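You operate a simulated robot arm through the tools that you are given. There is no shell and no other tool. Be economical: measure what you need, move in short steps, check, and stop when the job is done.

You run a simulated robot arm. Do the job below in one go: nothing can be reset, and whatever is moved stays where it is left.

Task
Put the green napkin ring on top of the yellow vase.
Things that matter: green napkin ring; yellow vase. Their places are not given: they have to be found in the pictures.

The check looks at the end state, three seconds after you hand in, the way a careful person would. Anything else that was tipped, shoved, dropped, spilled or broken makes it a failure.

Robot
A 7-joint arm with a two-finger parallel gripper, fixed in place. Base frame: the origin is at the foot of the arm, x ahead of it, y to its left, z up; the work surface is at about z = 0. Readings come in mm, degrees, newtons and seconds.
With the tool pointing down near the work surface it reaches from about 240 to 620 mm from the base axis. Its first joint turns from -66.0 to 66.0 degrees. Payload 2.6 kg.
The tool frame sits at the grasp point between the pads (the TCP): z along the fingers, y along the line on which they close. The tips reach 30 mm beyond it. Largest opening 94 mm; finger width 28, thickness 10; the body of the gripper, 50 by 96 mm, starts 55 mm behind the TCP.
Orientation is that of the tool frame in the base frame, as [roll, pitch, yaw] about the fixed x, y, z axes, in that order (R = Rz(yaw) Ry(pitch) Rx(roll)). With the fingers straight down and closing along the base's y, the tool's x points along the base's -x, its y along +y and its z along -z.

Tools
- The arm moves only by the tool send_rows. Its argument "plan" is a list of rows, each a list of 7 numbers: the shift along the tool's x, y, z in mm, then the turn, a rotation vector about the tool's x, y, z in degrees, then the closure, from 0 (fully open) to 1 (shut). In form: [[dx, dy, dz, rx, ry, rz, grip], ...]. A call has 1 to 20 rows; each row is the pose to reach, as a shift and turn from the pose commanded when the call began, along the tool's axes at that moment. Rows are played at 5 a second. More than 50 mm and 8.6 degrees between two rows, or a gripper value outside its range, and nothing of the call is played. A pose out of reach is approached as far as the arm can. The call stops where the force on the tool passes 40 N (or 10 N more than at its start, if that is more) or the arm is blocked; 0.2 s more then pass. Each finger travels about 72 mm/s and halts on what it meets, pressing with about 24 N; the grip force reading is that of the motor and also rises with nothing between the fingers. The clock runs only during rows and for 0.2 s after the last one: add rows that repeat a pose to give the fingers time. It gives the time, the measured TCP pose, the force on the tool (base axes), the opening and the grip force at its end, in the units of the frame above (readings bear some noise), and new pictures: "show" is both (left out), scene, wrist or none.
- Cameras (640 x 400 px; columns grow to the right, rows downward): "scene" is fixed at [44.5, 438.8, 568.4]; the picture's right is [-0.67, -0.74, 0.00], its down [-0.41, 0.36, -0.84] and it looks along [0.62, -0.56, -0.55] (base axes); focal length 368 px, centre (320, 200). "wrist" rides on the gripper at [-37, 0, -58] in the tool frame; the picture's right is [0.00, -1.00, 0.00], its down [0.97, 0.00, -0.24] and it looks along [0.24, 0.00, 0.97] (tool axes); focal length 218 px, centre (320, 200).
- probe_pixels(camera, pixels): there is no depth. For up to 12 entries [column, row, z] of the newest picture of that camera ("zoom" is the newest enlarged one), the place [x, y] in the base frame at which the ray of that pixel passes the height z, good to about 2 mm. It takes no simulated time.
- close_up(camera, box): a new picture of the part [left, top, right, bottom] of that camera's present view, enlarged. It takes no simulated time.
- hand_in(): hands the job in; it is judged then, once.

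Work in short steps. Measure before you move; look again where a grasp or a placing could have gone wrong, and mend it. You have 60 turns and 120 pictures in all, those below and enlarged ones among them. Open the gripper and draw the arm clear of the work before you hand the job in, unless the task says otherwise; then end with one line.

The tools are called as name(argument=value, ...) on one line, values as JSON. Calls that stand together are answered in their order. send_rows: Moves the arm, as the interface text tells. Its arguments: {"type":"object","properties":{"plan":{"type":"array","items":{"type":"array","items":{"type":"number"}}},"show":{"type":"string","enum":["both","scene","wrist","none"]}},"required":["plan"]} The other tools are called the same way: probe_pixels (camera, pixels) gives the place at which the rays of pixels pass given heights; close_up (camera, box) takes an enlarged picture of a part of a camera's view; hand_in () hands the job in.

At the start:

```text
clock: 0.0
position: [320.1, 149.8, 347.6]
tcp_rot: [180.0, 0.1, 179.9]
wrist_force: [0.2, -0.5, 0.6]
gripper_width: 93.9
grip_force: 0.0
```

scene: 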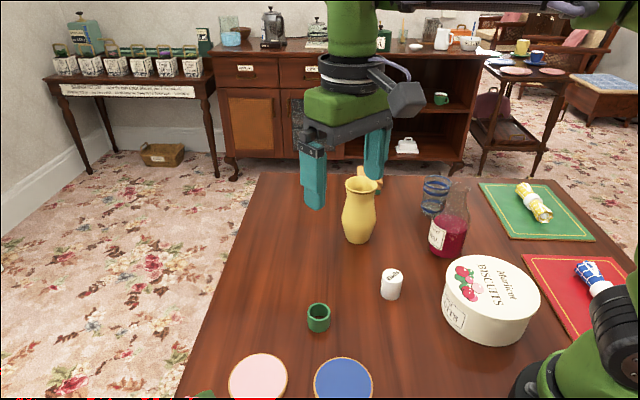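
wrist: 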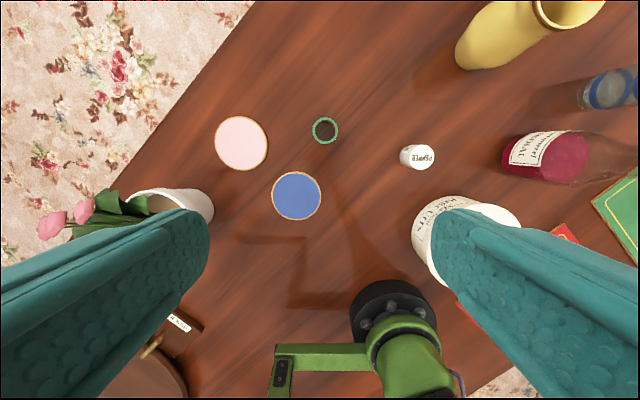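

The green ring shows at scene (319,318) and wrist (325,130), the vase at scene (360,210). I'll enlarge both to measure.

close_up(camera="scene", box=[280, 280, 360, 350])

close_up(camera="scene", box=[310, 160, 430, 250])

probe_pixels(camera="wrist", pixels=[[312, 130, 25], [338, 130, 25], [325, 117, 25], [325, 144, 25], [536, 12, 180], [604, 5, 180], [455, 55, 0], [490, 70, 0]])

probe_pixels(camera="scene", pixels=[[308, 310, 25], [330, 310, 25], [319, 303, 25], [319, 317, 25], [319, 332, 0], [357, 243, 0], [344, 184, 180], [378, 184, 180], [361, 177, 180], [361, 192, 180]])

```text
5.71 times, centred on (320, 315) of scene
```

zoom: 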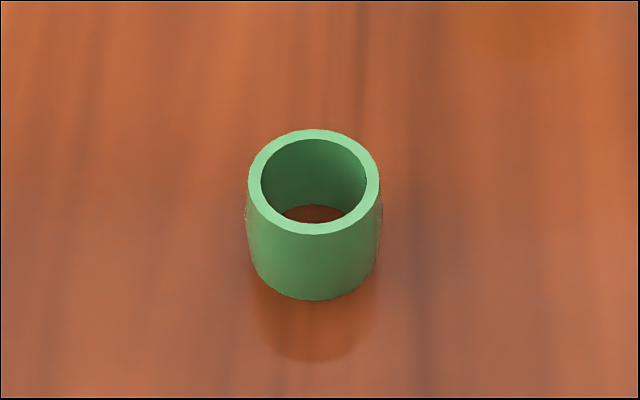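

```text
4.44 times, centred on (370, 205) of scene
```

zoom: 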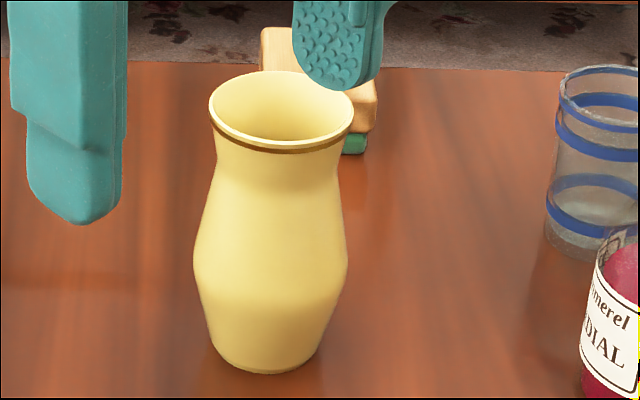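

```text
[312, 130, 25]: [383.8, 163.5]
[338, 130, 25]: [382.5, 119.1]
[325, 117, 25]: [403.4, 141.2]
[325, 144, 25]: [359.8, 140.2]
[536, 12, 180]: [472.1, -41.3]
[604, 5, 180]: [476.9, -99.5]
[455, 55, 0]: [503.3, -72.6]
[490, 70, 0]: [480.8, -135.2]
```

```text
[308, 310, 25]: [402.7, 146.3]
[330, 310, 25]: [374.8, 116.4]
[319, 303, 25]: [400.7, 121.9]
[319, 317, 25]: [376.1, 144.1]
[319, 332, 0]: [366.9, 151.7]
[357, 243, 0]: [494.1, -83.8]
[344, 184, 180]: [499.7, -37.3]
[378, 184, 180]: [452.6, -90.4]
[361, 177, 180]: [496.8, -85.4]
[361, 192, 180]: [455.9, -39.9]
```

The vase is open and wider than the ring, so I need its exact mouth shape. I'll fly the wrist camera above the vase at the present height and look down.

send_rows(plan=[[-25, -36, 0, 0, 0, 0, 0], [-50, -72, 0, 0, 0, 0, 0], [-75, -108, 0, 0, 0, 0, 0], [-100, -144, 0, 0, 0, 0, 0], [-125, -180, 0, 0, 0, 0, 0], [-150, -215, 0, 0, 0, 0, 0], [-150, -215, 0, 0, 0, 0, 0], [-150, -215, 0, 0, 0, 0, 0]])

```text
clock: 1.8
position: [475.0, -64.9, 347.0]
tcp_rot: [-180.0, 0.0, -180.0]
wrist_force: [0.1, 0.2, -0.2]
gripper_width: 94.1
grip_force: 0.0
```

scene: 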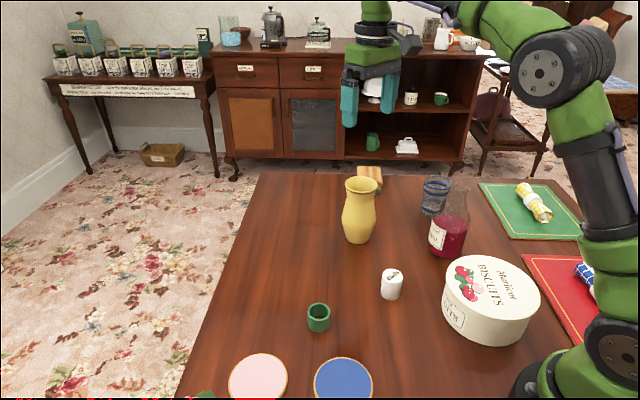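
wrist: 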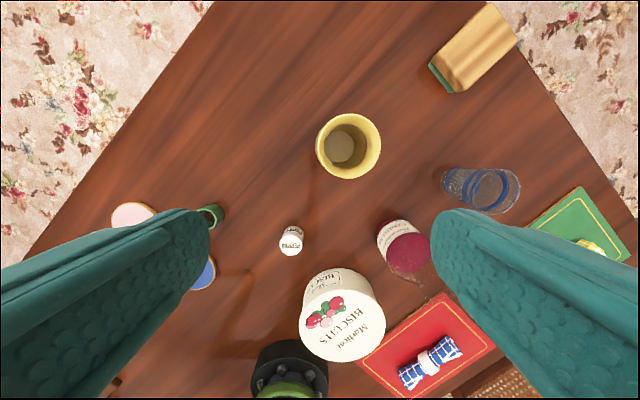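

close_up(camera="wrist", box=[300, 100, 396, 190])

close_up(camera="scene", box=[310, 160, 430, 250])

```text
4.44 times, centred on (348, 145) of wrist
```

zoom: 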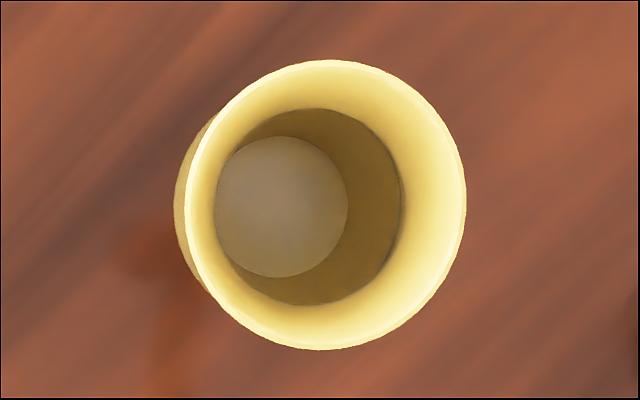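

```text
4.44 times, centred on (370, 205) of scene
```

zoom: 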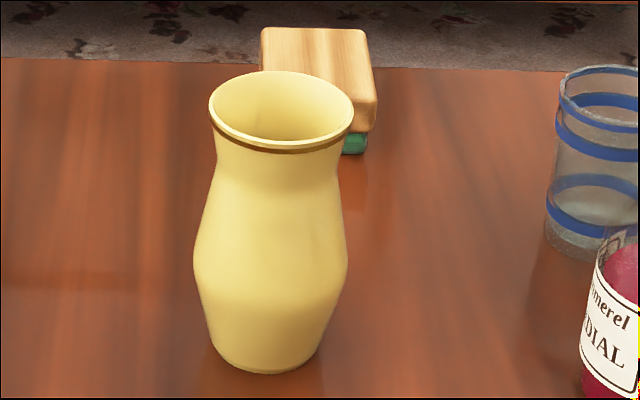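

I'll triangulate the mouth centre (wrist (349.4,146.1), scene (361.2,185.2)) at several heights, plus the ring edges.

probe_pixels(camera="wrist", pixels=[[349.4, 146.1, 120], [349.4, 146.1, 150], [349.4, 146.1, 180], [317.6, 146, 150], [380.9, 146, 150], [324, 146, 120], [366.5, 146, 120], [317.6, 146, 120], [380.9, 146, 120]])

probe_pixels(camera="scene", pixels=[[361.2, 185.2, 120], [361.2, 185.2, 150], [361.2, 185.2, 180], [345.0, 185, 150], [377.7, 185, 150], [307.4, 311.7, 25], [330.3, 311.7, 25], [318.9, 302.6, 25], [318.9, 321.2, 25], [318.9, 332.5, 0], [309.6, 311.7, 25], [328.2, 311.7, 25]])

```text
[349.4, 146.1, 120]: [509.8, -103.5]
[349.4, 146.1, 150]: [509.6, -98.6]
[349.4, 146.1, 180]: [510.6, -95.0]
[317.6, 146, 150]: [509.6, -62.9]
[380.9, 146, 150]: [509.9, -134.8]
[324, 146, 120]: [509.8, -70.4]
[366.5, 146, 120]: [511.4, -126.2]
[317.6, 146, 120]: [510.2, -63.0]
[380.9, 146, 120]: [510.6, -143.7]
```

```text
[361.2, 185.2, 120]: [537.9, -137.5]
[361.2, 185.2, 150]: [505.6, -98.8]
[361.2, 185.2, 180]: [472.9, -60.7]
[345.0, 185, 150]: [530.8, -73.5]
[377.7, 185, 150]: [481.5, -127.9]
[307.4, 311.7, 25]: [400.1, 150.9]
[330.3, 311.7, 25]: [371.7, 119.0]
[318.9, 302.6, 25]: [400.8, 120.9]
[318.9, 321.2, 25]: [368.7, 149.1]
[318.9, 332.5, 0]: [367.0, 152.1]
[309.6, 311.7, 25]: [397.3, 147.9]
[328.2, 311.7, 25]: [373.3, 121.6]
```

Vase mouth: centre ≈ (508,-98), rim z ≈ 148, outer diameter ≈ 72 mm, neck ≈ 57 mm inside. The ring is only ≈ 42 mm across and 29 mm tall, so it would fall in. It has to stand upright astride the rim, its centre about 28.7 mm from the vase axis. First I fly above the ring, turning 48° so the fingers close along the rim tangent I'll use.

send_rows(plan=[[9, 20, 0, 0, 0, -5, 0], [18, 41, 0, 0, 0, -10, 0], [28, 61, 0, 0, 0, -15, 0], [37, 82, 0, 0, 0, -20, 0], [46, 102, 10, 0, 0, -25, 0], [55, 122, 30, 0, 0, -30, 0], [64, 143, 50, 0, 0, -35, 0], [74, 163, 80, 0, 0, -40, 0], [83, 184, 110, 0, 0, -44, 0], [92, 204, 130, 0, 0, -48, 0], [92, 204, 150, 0, 0, -48, 0], [92, 204, 150, 0, 0, -48, 0], [92, 204, 150, 0, 0, -48, 0]])

```text
clock: 4.6
position: [375.8, 140.5, 199.9]
tcp_rot: [-179.9, 0.1, -132.0]
wrist_force: [0.4, -0.1, 0.5]
gripper_width: 93.8
grip_force: 0.0
```

scene: 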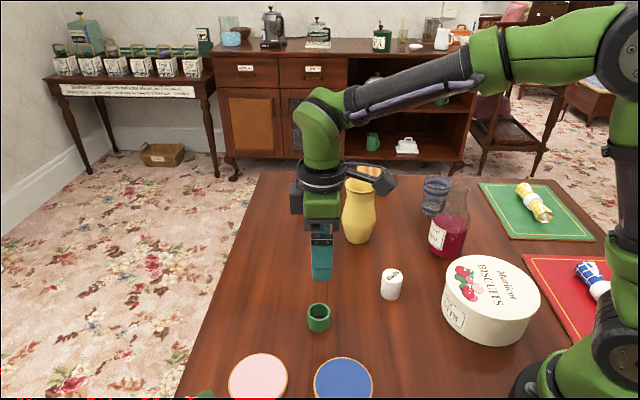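
wrist: 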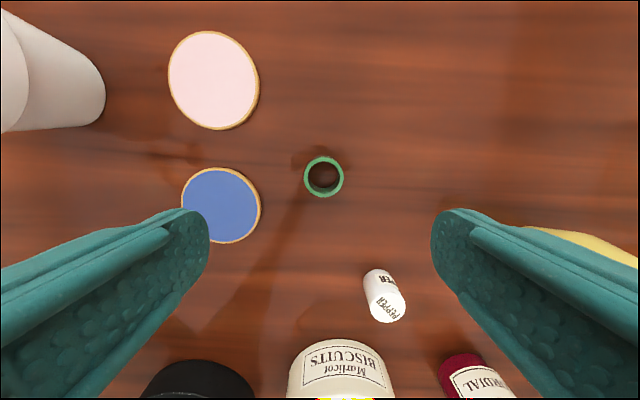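

The ring is at wrist (323,177). I'll enlarge it and repeat the pose to check how repeatable the readings are.

send_rows(plan=[[0, 0, 0, 0, 0, 0, 0], [0, 0, 0, 0, 0, 0, 0]], show="none")

close_up(camera="wrist", box=[292, 152, 356, 202])

probe_pixels(camera="wrist", pixels=[[323.5, 177, 29], [303.5, 177, 29], [344, 177, 29], [323.5, 157, 29], [323.5, 197, 29]])

```text
clock: 5.2
position: [376.2, 140.1, 201.3]
tcp_rot: [179.9, -0.1, -131.9]
wrist_force: [-0.1, -0.8, 0.3]
gripper_width: 94.0
grip_force: 0.1
```

```text
8.00 times, centred on (324, 177) of wrist
```

zoom: 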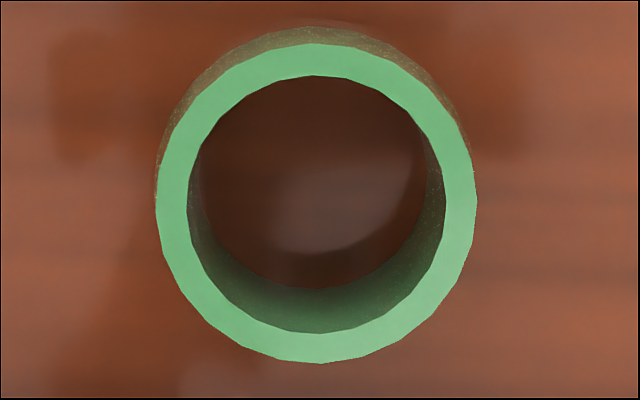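

```text
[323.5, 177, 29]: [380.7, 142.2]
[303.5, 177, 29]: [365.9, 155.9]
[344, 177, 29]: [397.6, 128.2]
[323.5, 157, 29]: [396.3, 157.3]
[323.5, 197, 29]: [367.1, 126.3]
```

The ring centre lies at tool offset ≈ (-4.9, -3.7) mm. I shift there, descend to z ≈ 85 and look again.

send_rows(plan=[[-4.9, -3.7, 30, 0, 0, 0, 0], [-4.9, -3.7, 60, 0, 0, 0, 0], [-4.9, -3.7, 90, 0, 0, 0, 0], [-4.9, -3.7, 115, 0, 0, 0, 0], [-4.9, -3.7, 115, 0, 0, 0, 0], [-4.9, -3.7, 115, 0, 0, 0, 0]])

close_up(camera="wrist", box=[256, 150, 384, 230])

```text
clock: 6.6
position: [384.3, 141.3, 83.1]
tcp_rot: [-180.0, 0.0, -132.0]
wrist_force: [0.0, 0.4, 0.0]
gripper_width: 94.2
grip_force: 0.0
```

scene: 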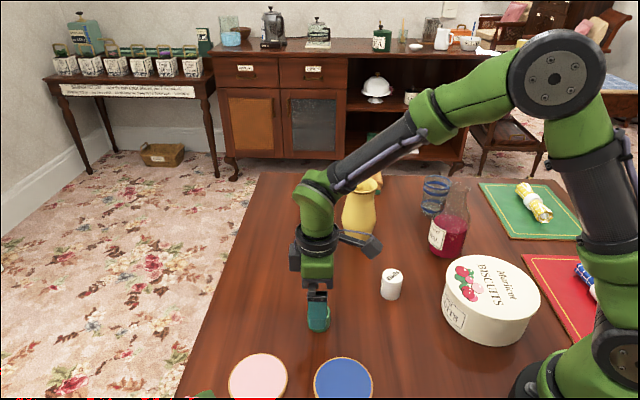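
wrist: 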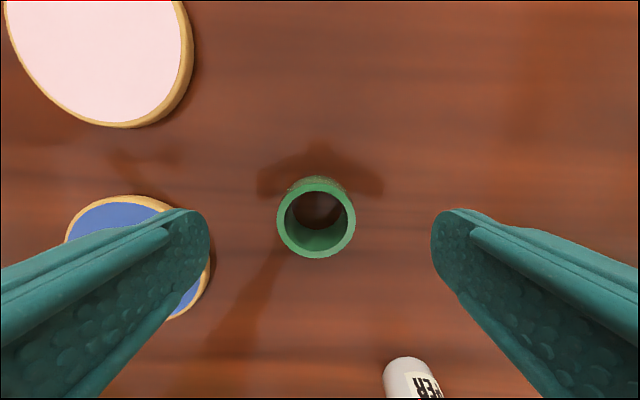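

```text
5.00 times, centred on (320, 190) of wrist
```

zoom: 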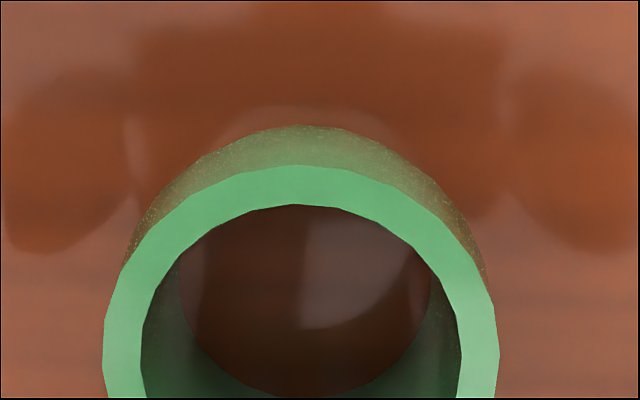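

The ring centre is now at tool offset ≈ (+3, +2). I shift by that, descend 39 mm so the tips cover the upper half of the ring, and close.

send_rows(plan=[[3, 2, 15, 0, 0, 0, 0], [3, 2, 30, 0, 0, 0, 0], [3, 2, 39, 0, 0, 0, 0], [3, 2, 39, 0, 0, 0, 0], [3, 2, 39, 0, 0, 0, 0]])

```text
clock: 7.8
position: [379.6, 139.9, 46.5]
tcp_rot: [-180.0, 0.1, -132.0]
wrist_force: [-0.6, -0.2, 0.5]
gripper_width: 93.7
grip_force: 0.0
```

scene: 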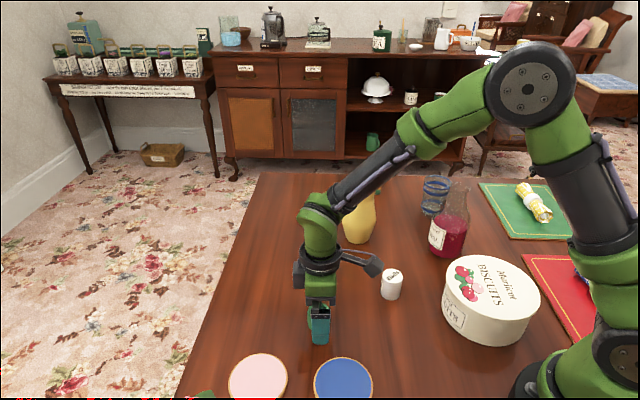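
wrist: 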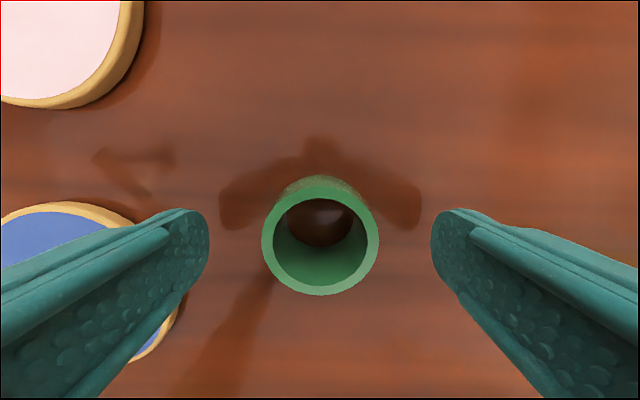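

The ring is centred between the pads (cols 262–379, centre 320). Closing now.

send_rows(plan=[[0, 0, 0, 0, 0, 0, 0.2], [0, 0, 0, 0, 0, 0, 0.4], [0, 0, 0, 0, 0, 0, 0.6], [0, 0, 0, 0, 0, 0, 0.7], [0, 0, 0, 0, 0, 0, 0.7], [0, 0, 0, 0, 0, 0, 0.7], [0, 0, 0, 0, 0, 0, 0.7]])

```text
clock: 9.4
position: [379.6, 139.4, 45.9]
tcp_rot: [-179.9, 0.0, -132.1]
wrist_force: [0.0, -0.1, -0.6]
gripper_width: 40.3
grip_force: 23.7
```

scene: 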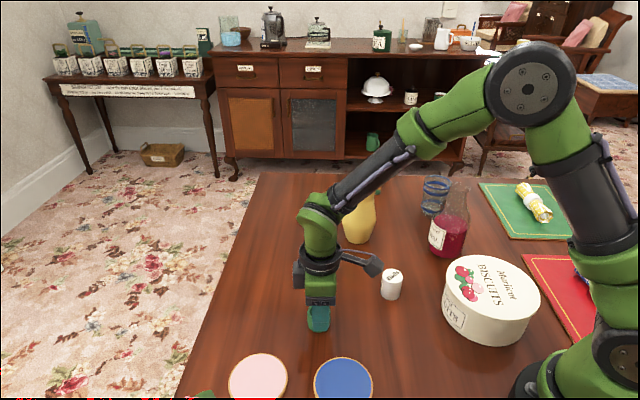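
wrist: 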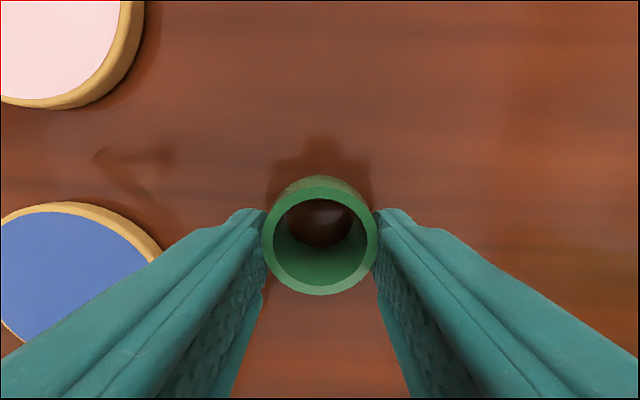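

Held: opening 40.3 mm at 23.7 N, with ring bottom 46 mm below the TCP. I lift straight up to check the hold.

send_rows(plan=[[0, 0, -10, 0, 0, 0, 0.7], [0, 0, -40, 0, 0, 0, 0.7], [0, 0, -75, 0, 0, 0, 0.7], [0, 0, -110, 0, 0, 0, 0.7], [0, 0, -145, 0, 0, 0, 0.7], [0, 0, -180, 0, 0, 0, 0.7], [0, 0, -205, 0, 0, 0, 0.7], [0, 0, -205, 0, 0, 0, 0.7]], show="wrist")

```text
clock: 11.2
position: [383.4, 139.5, 250.2]
tcp_rot: [179.9, 0.0, -131.9]
wrist_force: [0.6, 0.0, -0.6]
gripper_width: 40.6
grip_force: 24.2
```

wrist: 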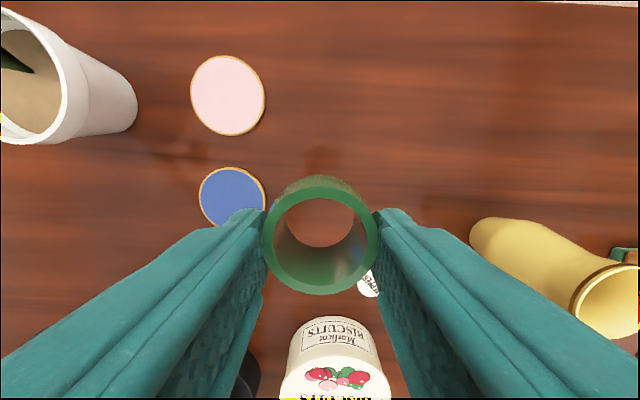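

The ring is held straight. Now I travel to above the left side of the rim, near (527,-77), still about 56 mm above it.

send_rows(plan=[[8, -31, 0, 0, 0, 0, 0.7], [16, -63, 0, 0, 0, 0, 0.7], [24, -94, 0, 0, 0, 0, 0.7], [32, -126, 0, 0, 0, 0, 0.7], [40, -157, 0, 0, 0, 0, 0.7], [48, -189, 0, 0, 0, 0, 0.7], [56, -220, 0, 0, 0, 0, 0.7], [64.8, -251.5, 0, 0, 0, 0, 0.7], [64.8, -251.5, 0, 0, 0, 0, 0.7], [64.8, -251.5, 0, 0, 0, 0, 0.7]])

close_up(camera="scene", box=[310, 130, 406, 190])

```text
clock: 13.4
position: [523.9, -76.3, 249.7]
tcp_rot: [180.0, 0.0, -132.1]
wrist_force: [-0.5, 0.2, 0.0]
gripper_width: 40.5
grip_force: 23.8
```

scene: 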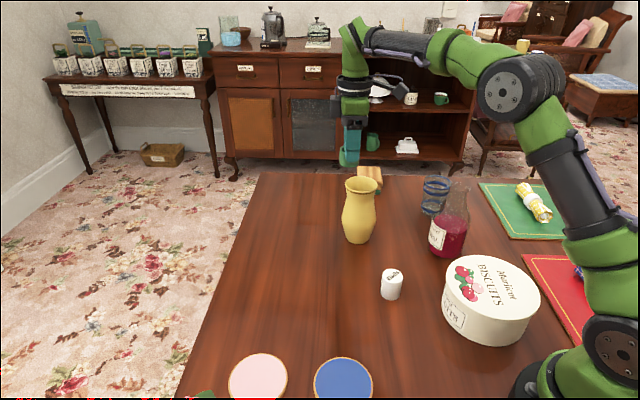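
wrist: 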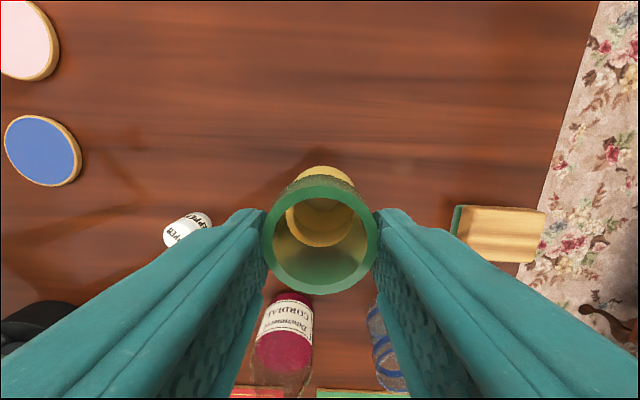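

```text
6.67 times, centred on (358, 160) of scene
```

zoom: 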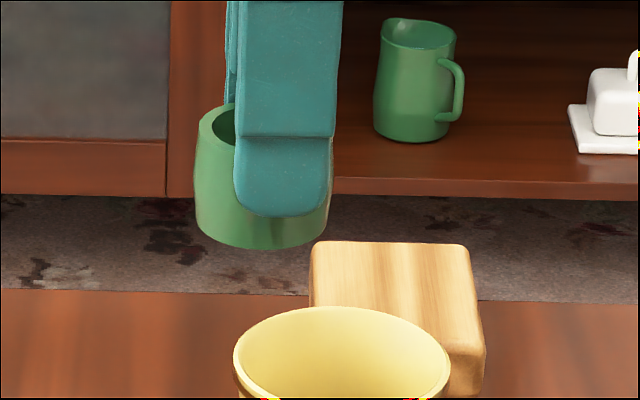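

The ring hangs left of the mouth in the scene view (ring centre zoom col 262, mouth centre 342). I descend 44 mm, still clear of the rim, and measure both again.

send_rows(plan=[[0, 0, 15, 0, 0, 0, 0.7], [0, 0, 30, 0, 0, 0, 0.7], [0, 0, 44, 0, 0, 0, 0.7], [0, 0, 44, 0, 0, 0, 0.7], [0, 0, 44, 0, 0, 0, 0.7]])

close_up(camera="scene", box=[320, 150, 400, 200])

close_up(camera="wrist", box=[240, 150, 400, 310])

```text
clock: 14.6
position: [524.5, -76.2, 205.9]
tcp_rot: [180.0, 0.0, -131.9]
wrist_force: [0.1, -0.6, -0.9]
gripper_width: 40.4
grip_force: 23.9
```

scene: 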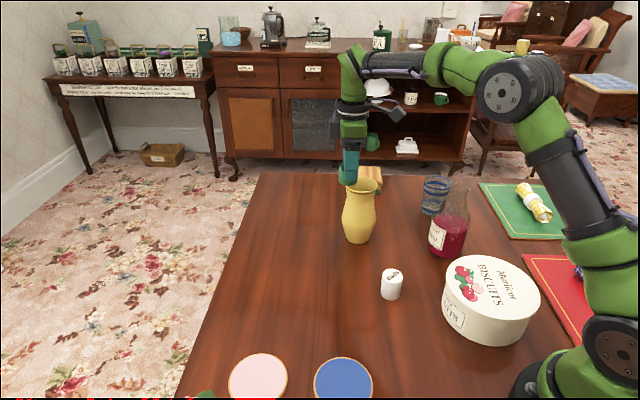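
wrist: 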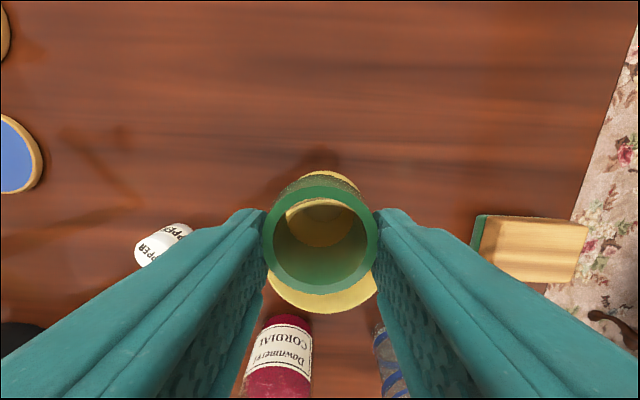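

```text
8.00 times, centred on (360, 175) of scene
```

zoom: 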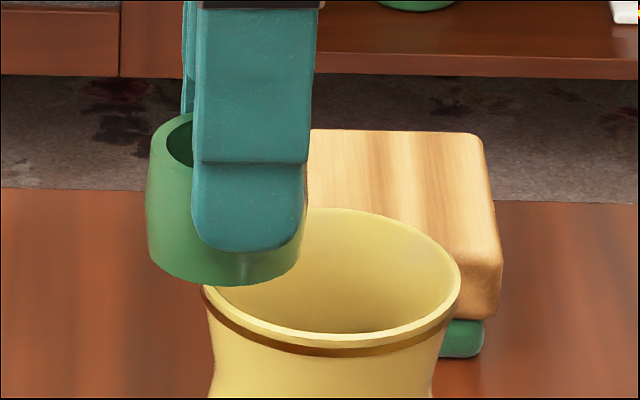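

```text
2.50 times, centred on (320, 230) of wrist
```

zoom: 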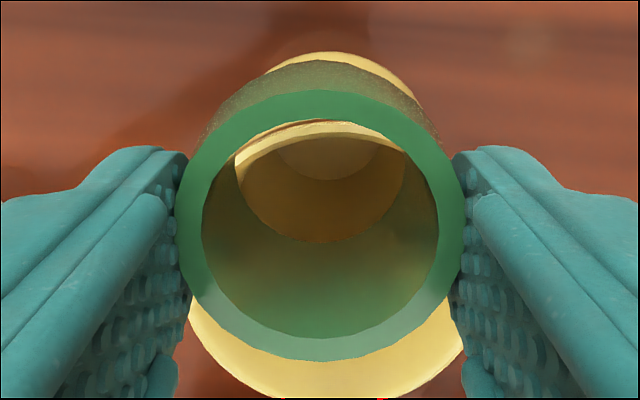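

The ring bottom centre projects to zoom col ≈ 221 against mouth centre ≈ 330: offset 109 px, ideal ≈ 105 px (≈ 4 px/mm). I move 1 mm inward, lower 7 mm to just above the rim, and re-measure.

send_rows(plan=[[1, 0, 2, 0, 0, 0, 0.7], [1, 0, 5, 0, 0, 0, 0.7], [1, 0, 7, 0, 0, 0, 0.7], [1, 0, 7, 0, 0, 0, 0.7]], show="none")

close_up(camera="scene", box=[330, 160, 394, 200])

close_up(camera="wrist", box=[240, 150, 400, 350])

```text
clock: 15.6
position: [524.4, -77.3, 199.3]
tcp_rot: [-180.0, 0.0, -132.1]
wrist_force: [-0.5, 0.1, -0.3]
gripper_width: 40.7
grip_force: 23.9
```

```text
10.00 times, centred on (362, 180) of scene
```

zoom: 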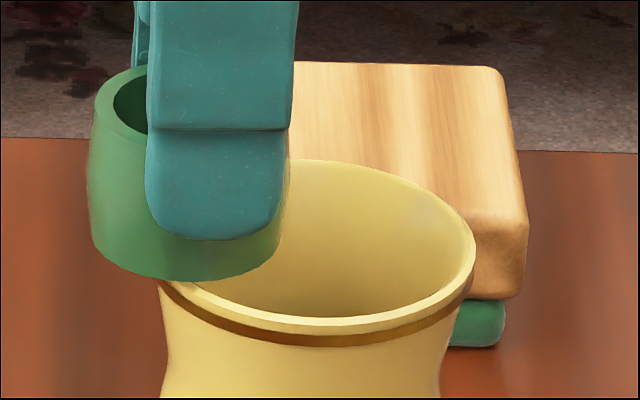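

```text
2.00 times, centred on (320, 250) of wrist
```

zoom: 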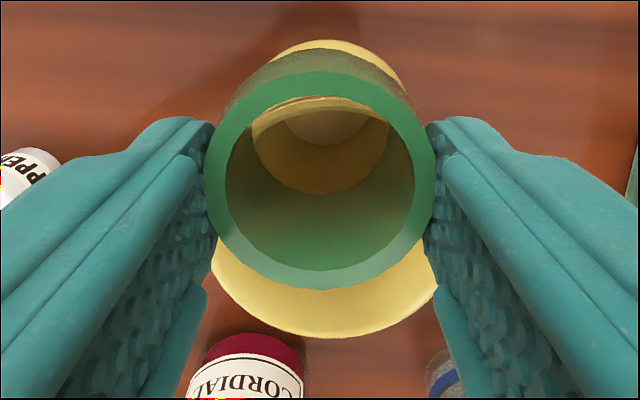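

The ring offset is now ≈ 128 px against ideal ≈ 130 px (stable range ≈ 123–136), and wrist shows it aligned sideways. About 4 mm remain, so I lower 3 mm and read the force.

send_rows(plan=[[-0.3, 0, 1, 0, 0, 0, 0.7], [-0.3, 0, 2, 0, 0, 0, 0.7], [-0.3, 0, 3, 0, 0, 0, 0.7], [-0.3, 0, 3, 0, 0, 0, 0.7]], show="none")

close_up(camera="scene", box=[330, 160, 394, 200])

```text
clock: 16.6
position: [523.9, -76.5, 196.5]
tcp_rot: [-180.0, 0.0, -132.0]
wrist_force: [0.4, 0.0, -1.1]
gripper_width: 40.7
grip_force: 24.1
```

```text
10.00 times, centred on (362, 180) of scene
```

zoom: 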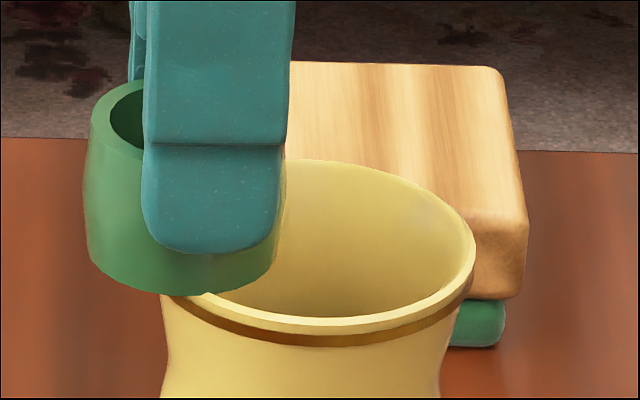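

Ring offset is ≈ 131 px, and its bottom edge nearly touches the lip at (205,292). I lower 1 mm and check the force.

send_rows(plan=[[0, 0, 0.5, 0, 0, 0, 0.7], [0, 0, 1, 0, 0, 0, 0.7], [0, 0, 1, 0, 0, 0, 0.7], [0, 0, 1, 0, 0, 0, 0.7]], show="none")

```text
clock: 17.6
position: [525.5, -76.8, 195.6]
tcp_rot: [-179.9, 0.1, -132.0]
wrist_force: [-2.1, 1.3, 7.3]
gripper_width: 40.8
grip_force: 24.1
```

Contact: 7.3 N upward. I ease back 0.6 mm to lower the load and look at the alignment.

send_rows(plan=[[0, 0, -0.3, 0, 0, 0, 0.7], [0, 0, -0.6, 0, 0, 0, 0.7], [0, 0, -0.6, 0, 0, 0, 0.7]], show="none")

close_up(camera="scene", box=[330, 160, 394, 200])

close_up(camera="wrist", box=[240, 150, 400, 350])

```text
clock: 18.4
position: [523.8, -77.8, 196.1]
tcp_rot: [-180.0, 0.0, -132.0]
wrist_force: [1.0, 0.9, 2.3]
gripper_width: 40.6
grip_force: 24.3
```

```text
10.00 times, centred on (362, 180) of scene
```

zoom: 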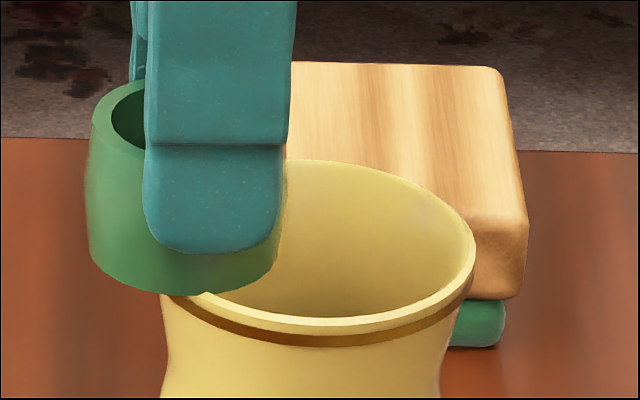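

```text
2.00 times, centred on (320, 250) of wrist
```

zoom: 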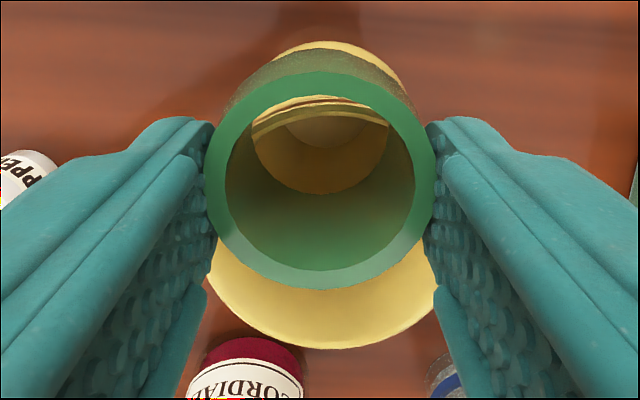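

Load is 2.3 N. Before releasing I enlarge the view through the ring's bore to check the rim position independently.

close_up(camera="wrist", box=[288, 184, 352, 224])

close_up(camera="scene", box=[336, 180, 368, 200])

```text
10.00 times, centred on (320, 204) of wrist
```

zoom: 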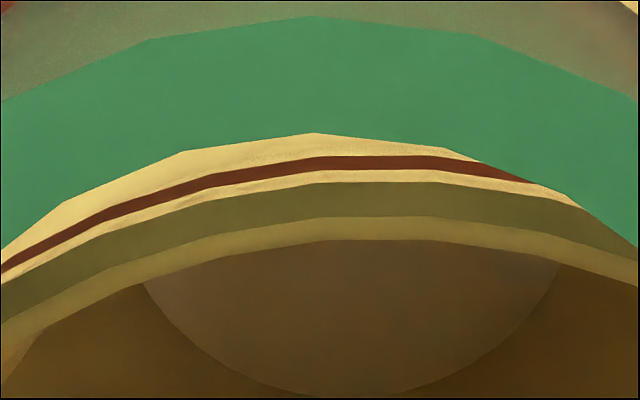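

```text
16.00 times, centred on (352, 190) of scene
```

zoom: 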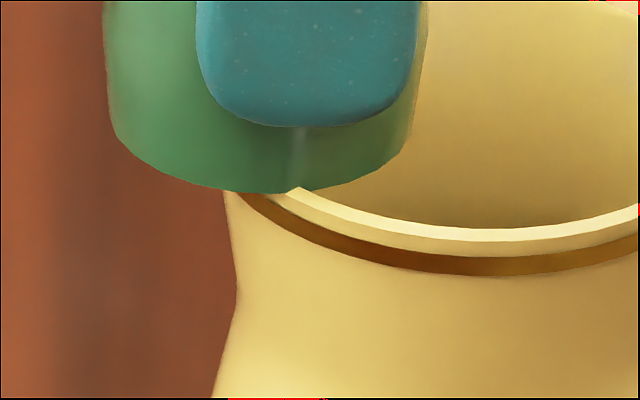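

The wrist gives d ≈ 28.7 mm and the scene 28.9, with an ideal of ≈ 29.8 (stable 27.4–32.1). I lift 1.5 mm, shift 0.8 mm outward, and come back down to light contact.

send_rows(plan=[[0, 0, -1.5, 0, 0, 0, 0.7], [-0.8, 0, -1.5, 0, 0, 0, 0.7], [-0.8, 0, -1, 0, 0, 0, 0.7], [-0.8, 0, -0.5, 0, 0, 0, 0.7], [-0.8, 0, 0, 0, 0, 0, 0.7], [-0.8, 0, 0, 0, 0, 0, 0.7], [-0.8, 0, 0, 0, 0, 0, 0.7]], show="none")

close_up(camera="scene", box=[330, 160, 394, 200])

close_up(camera="wrist", box=[240, 160, 400, 260])

```text
clock: 20.0
position: [523.4, -76.6, 196.3]
tcp_rot: [-179.9, 0.0, -132.0]
wrist_force: [0.5, 0.4, -0.5]
gripper_width: 40.4
grip_force: 23.9
```

```text
10.00 times, centred on (362, 180) of scene
```

zoom: 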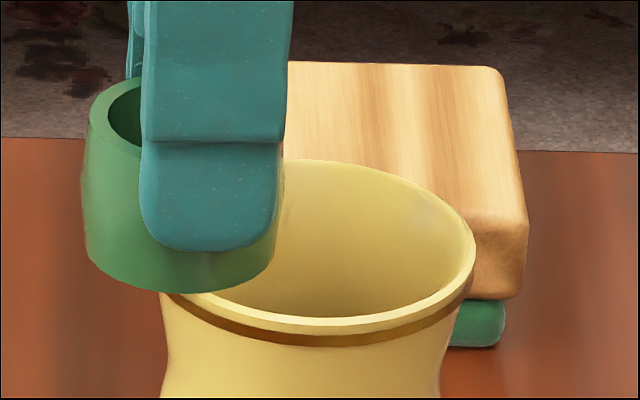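

```text
4.00 times, centred on (320, 210) of wrist
```

zoom: 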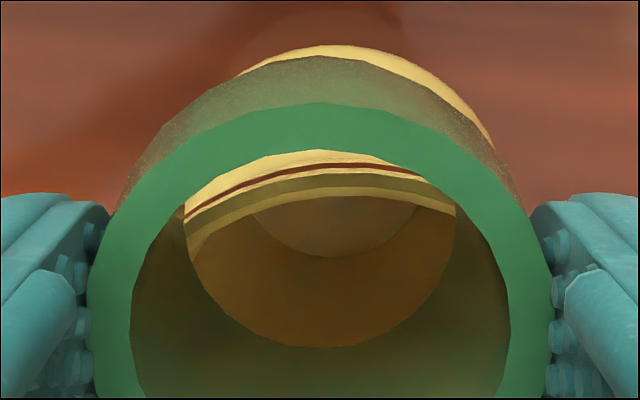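

Offset is now 133 px against ideal 132, just shy of contact. I lower 0.4 mm to light contact and read the force.

send_rows(plan=[[0, 0, 0.2, 0, 0, 0, 0.7], [0, 0, 0.4, 0, 0, 0, 0.7], [0, 0, 0.4, 0, 0, 0, 0.7], [0, 0, 0.4, 0, 0, 0, 0.7]], show="none")

close_up(camera="scene", box=[330, 160, 394, 200])

```text
clock: 21.0
position: [524.0, -76.7, 195.1]
tcp_rot: [179.9, 0.0, -132.0]
wrist_force: [-0.8, 0.6, 4.4]
gripper_width: 40.5
grip_force: 24.3
```

```text
10.00 times, centred on (362, 180) of scene
```

zoom: 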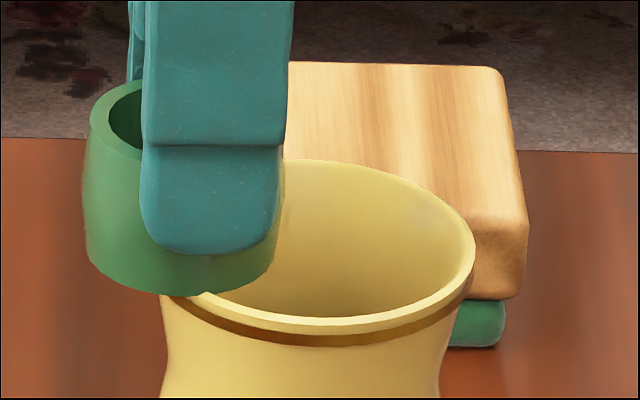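

Contact is 4.4 N and the vase is undisturbed. I ease up 0.2 mm and open only a few millimetres, so a tipping ring could still be caught.

send_rows(plan=[[0, 0, -0.2, 0, 0, 0, 0.7], [0, 0, -0.2, 0, 0, 0, 0.58], [0, 0, -0.2, 0, 0, 0, 0.56], [0, 0, -0.2, 0, 0, 0, 0.54], [0, 0, -0.2, 0, 0, 0, 0.52], [0, 0, -0.2, 0, 0, 0, 0.5], [0, 0, -0.2, 0, 0, 0, 0.5], [0, 0, -0.2, 0, 0, 0, 0.5]], show="none")

close_up(camera="scene", box=[330, 160, 394, 200])

close_up(camera="wrist", box=[240, 150, 400, 350])

```text
clock: 22.8
position: [525.6, -75.8, 195.0]
tcp_rot: [-180.0, 0.1, -132.0]
wrist_force: [0.2, 0.2, -0.6]
gripper_width: 46.9
grip_force: 0.1
```

```text
10.00 times, centred on (362, 180) of scene
```

zoom: 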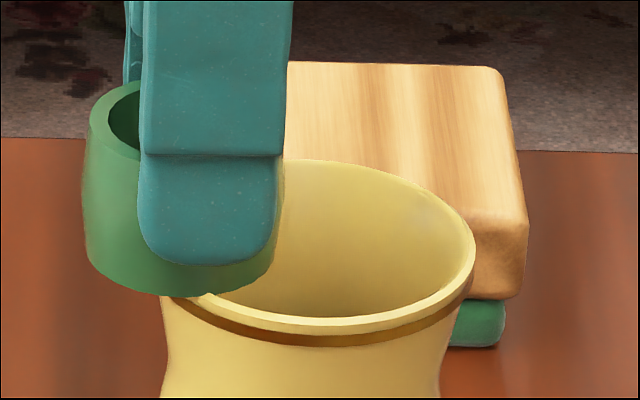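

```text
2.00 times, centred on (320, 250) of wrist
```

zoom: 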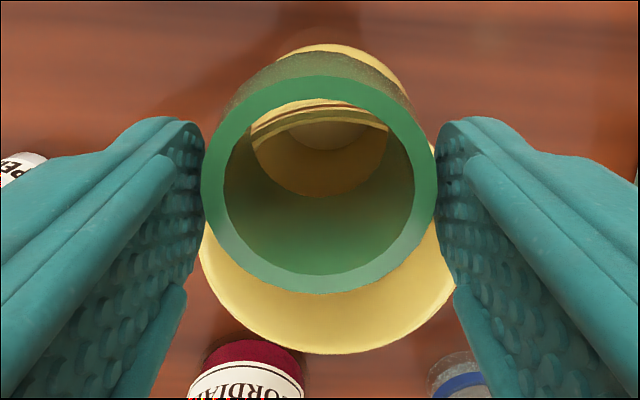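

The ring stands level on the rim with the fingers off it (46.9 mm, 0 N). I open further without moving and check again.

send_rows(plan=[[0, 0, 0, 0, 0, 0, 0.45], [0, 0, 0, 0, 0, 0, 0.4], [0, 0, 0, 0, 0, 0, 0.3], [0, 0, 0, 0, 0, 0, 0.2], [0, 0, 0, 0, 0, 0, 0.2], [0, 0, 0, 0, 0, 0, 0.2]], show="wrist")

close_up(camera="scene", box=[330, 160, 394, 200])

```text
clock: 24.2
position: [524.1, -76.8, 194.6]
tcp_rot: [-179.9, -0.1, -132.1]
wrist_force: [-0.1, 0.2, 0.4]
gripper_width: 75.3
grip_force: 0.1
```

wrist: 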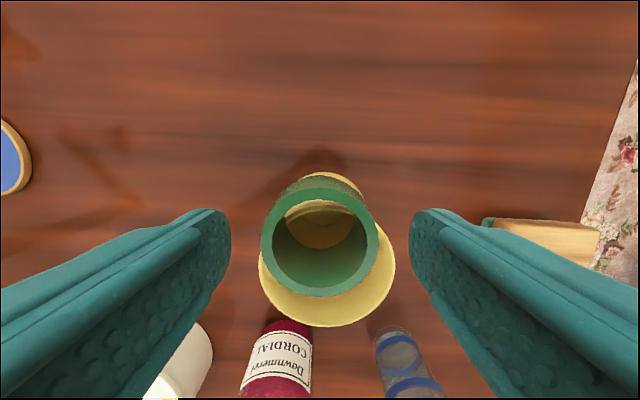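

```text
10.00 times, centred on (362, 180) of scene
```

zoom: 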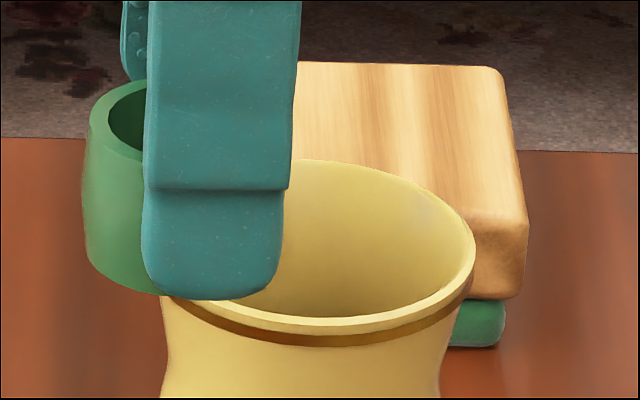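

The ring stands free and unmoved. I rise straight up 110 mm and then draw back from the vase.

send_rows(plan=[[0, 0, -5, 0, 0, 0, 0.2], [0, 0, -15, 0, 0, 0, 0.2], [0, 0, -30, 0, 0, 0, 0.2], [0, 0, -50, 0, 0, 0, 0.2], [0, 0, -80, 0, 0, 0, 0.1], [0, 0, -110, 0, 0, 0, 0], [0, 30, -130, 0, 0, 0, 0], [0, 70, -130, 0, 0, 0, 0], [0, 110, -130, 0, 0, 0, 0], [0, 150, -130, 0, 0, 0, 0], [0, 180, -130, 0, 0, 0, 0], [0, 180, -130, 0, 0, 0, 0]])

close_up(camera="scene", box=[310, 150, 406, 250])

```text
clock: 26.8
position: [389.0, 44.8, 325.8]
tcp_rot: [180.0, 0.0, -132.0]
wrist_force: [0.1, -0.9, 0.4]
gripper_width: 94.2
grip_force: 0.1
```

scene: 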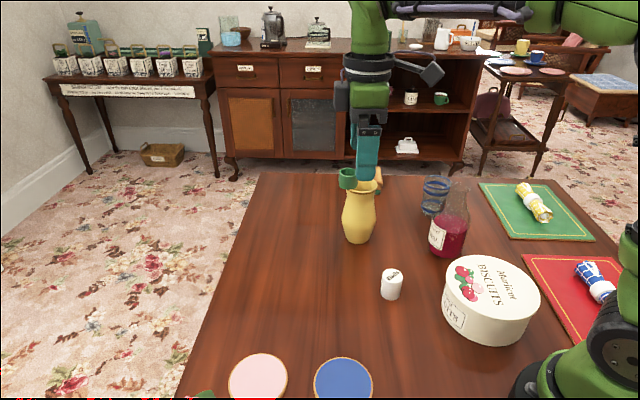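
wrist: 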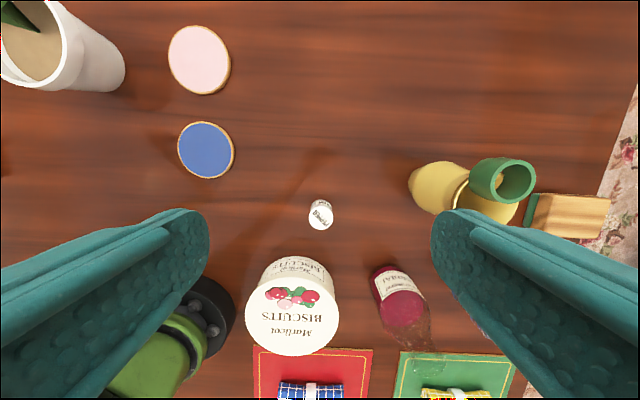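

```text
4.00 times, centred on (358, 200) of scene
```

zoom: 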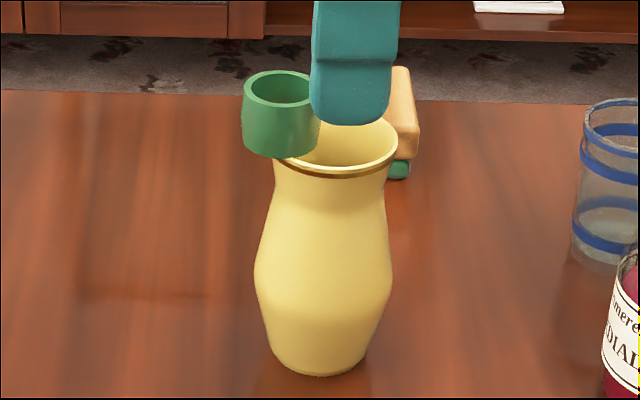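

The ring stands level on the rim and the arm is clear. I wait a couple of seconds to make sure it doesn't creep.

send_rows(plan=[[10, 10, -10, 0, 0, 0, 0], [25, 30, -10, 0, 0, 0, 0], [25, 30, -10, 0, 0, 0, 0], [25, 30, -10, 0, 0, 0, 0], [25, 30, -10, 0, 0, 0, 0], [25, 30, -10, 0, 0, 0, 0], [25, 30, -10, 0, 0, 0, 0], [25, 30, -10, 0, 0, 0, 0], [25, 30, -10, 0, 0, 0, 0], [25, 30, -10, 0, 0, 0, 0], [25, 30, -10, 0, 0, 0, 0], [25, 30, -10, 0, 0, 0, 0]], show="none")

close_up(camera="scene", box=[330, 160, 394, 200])

```text
clock: 29.4
position: [351.4, 44.3, 337.9]
tcp_rot: [180.0, 0.0, -132.0]
wrist_force: [0.5, 0.1, -1.2]
gripper_width: 94.0
grip_force: 0.0
```

```text
10.00 times, centred on (362, 180) of scene
```

zoom: 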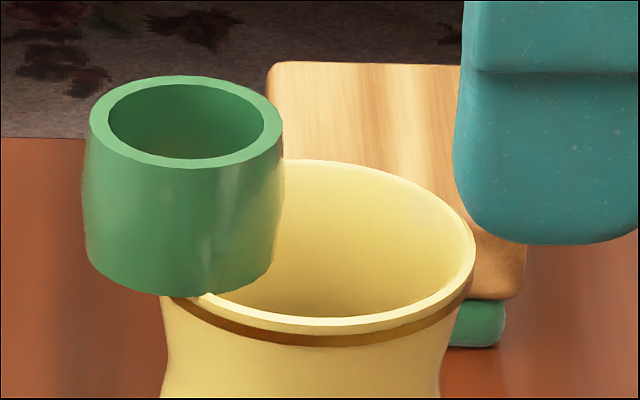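

The ring has not moved (edges still at cols 82–284) and nothing else was disturbed, so I hand in.

hand_in()

```text
The job is handed in.
```

The green napkin ring is standing upright on the yellow vase's rim, off to one side because the mouth is wide enough for it to fall in. It held steady with the arm clear, and I saw nothing else moved.
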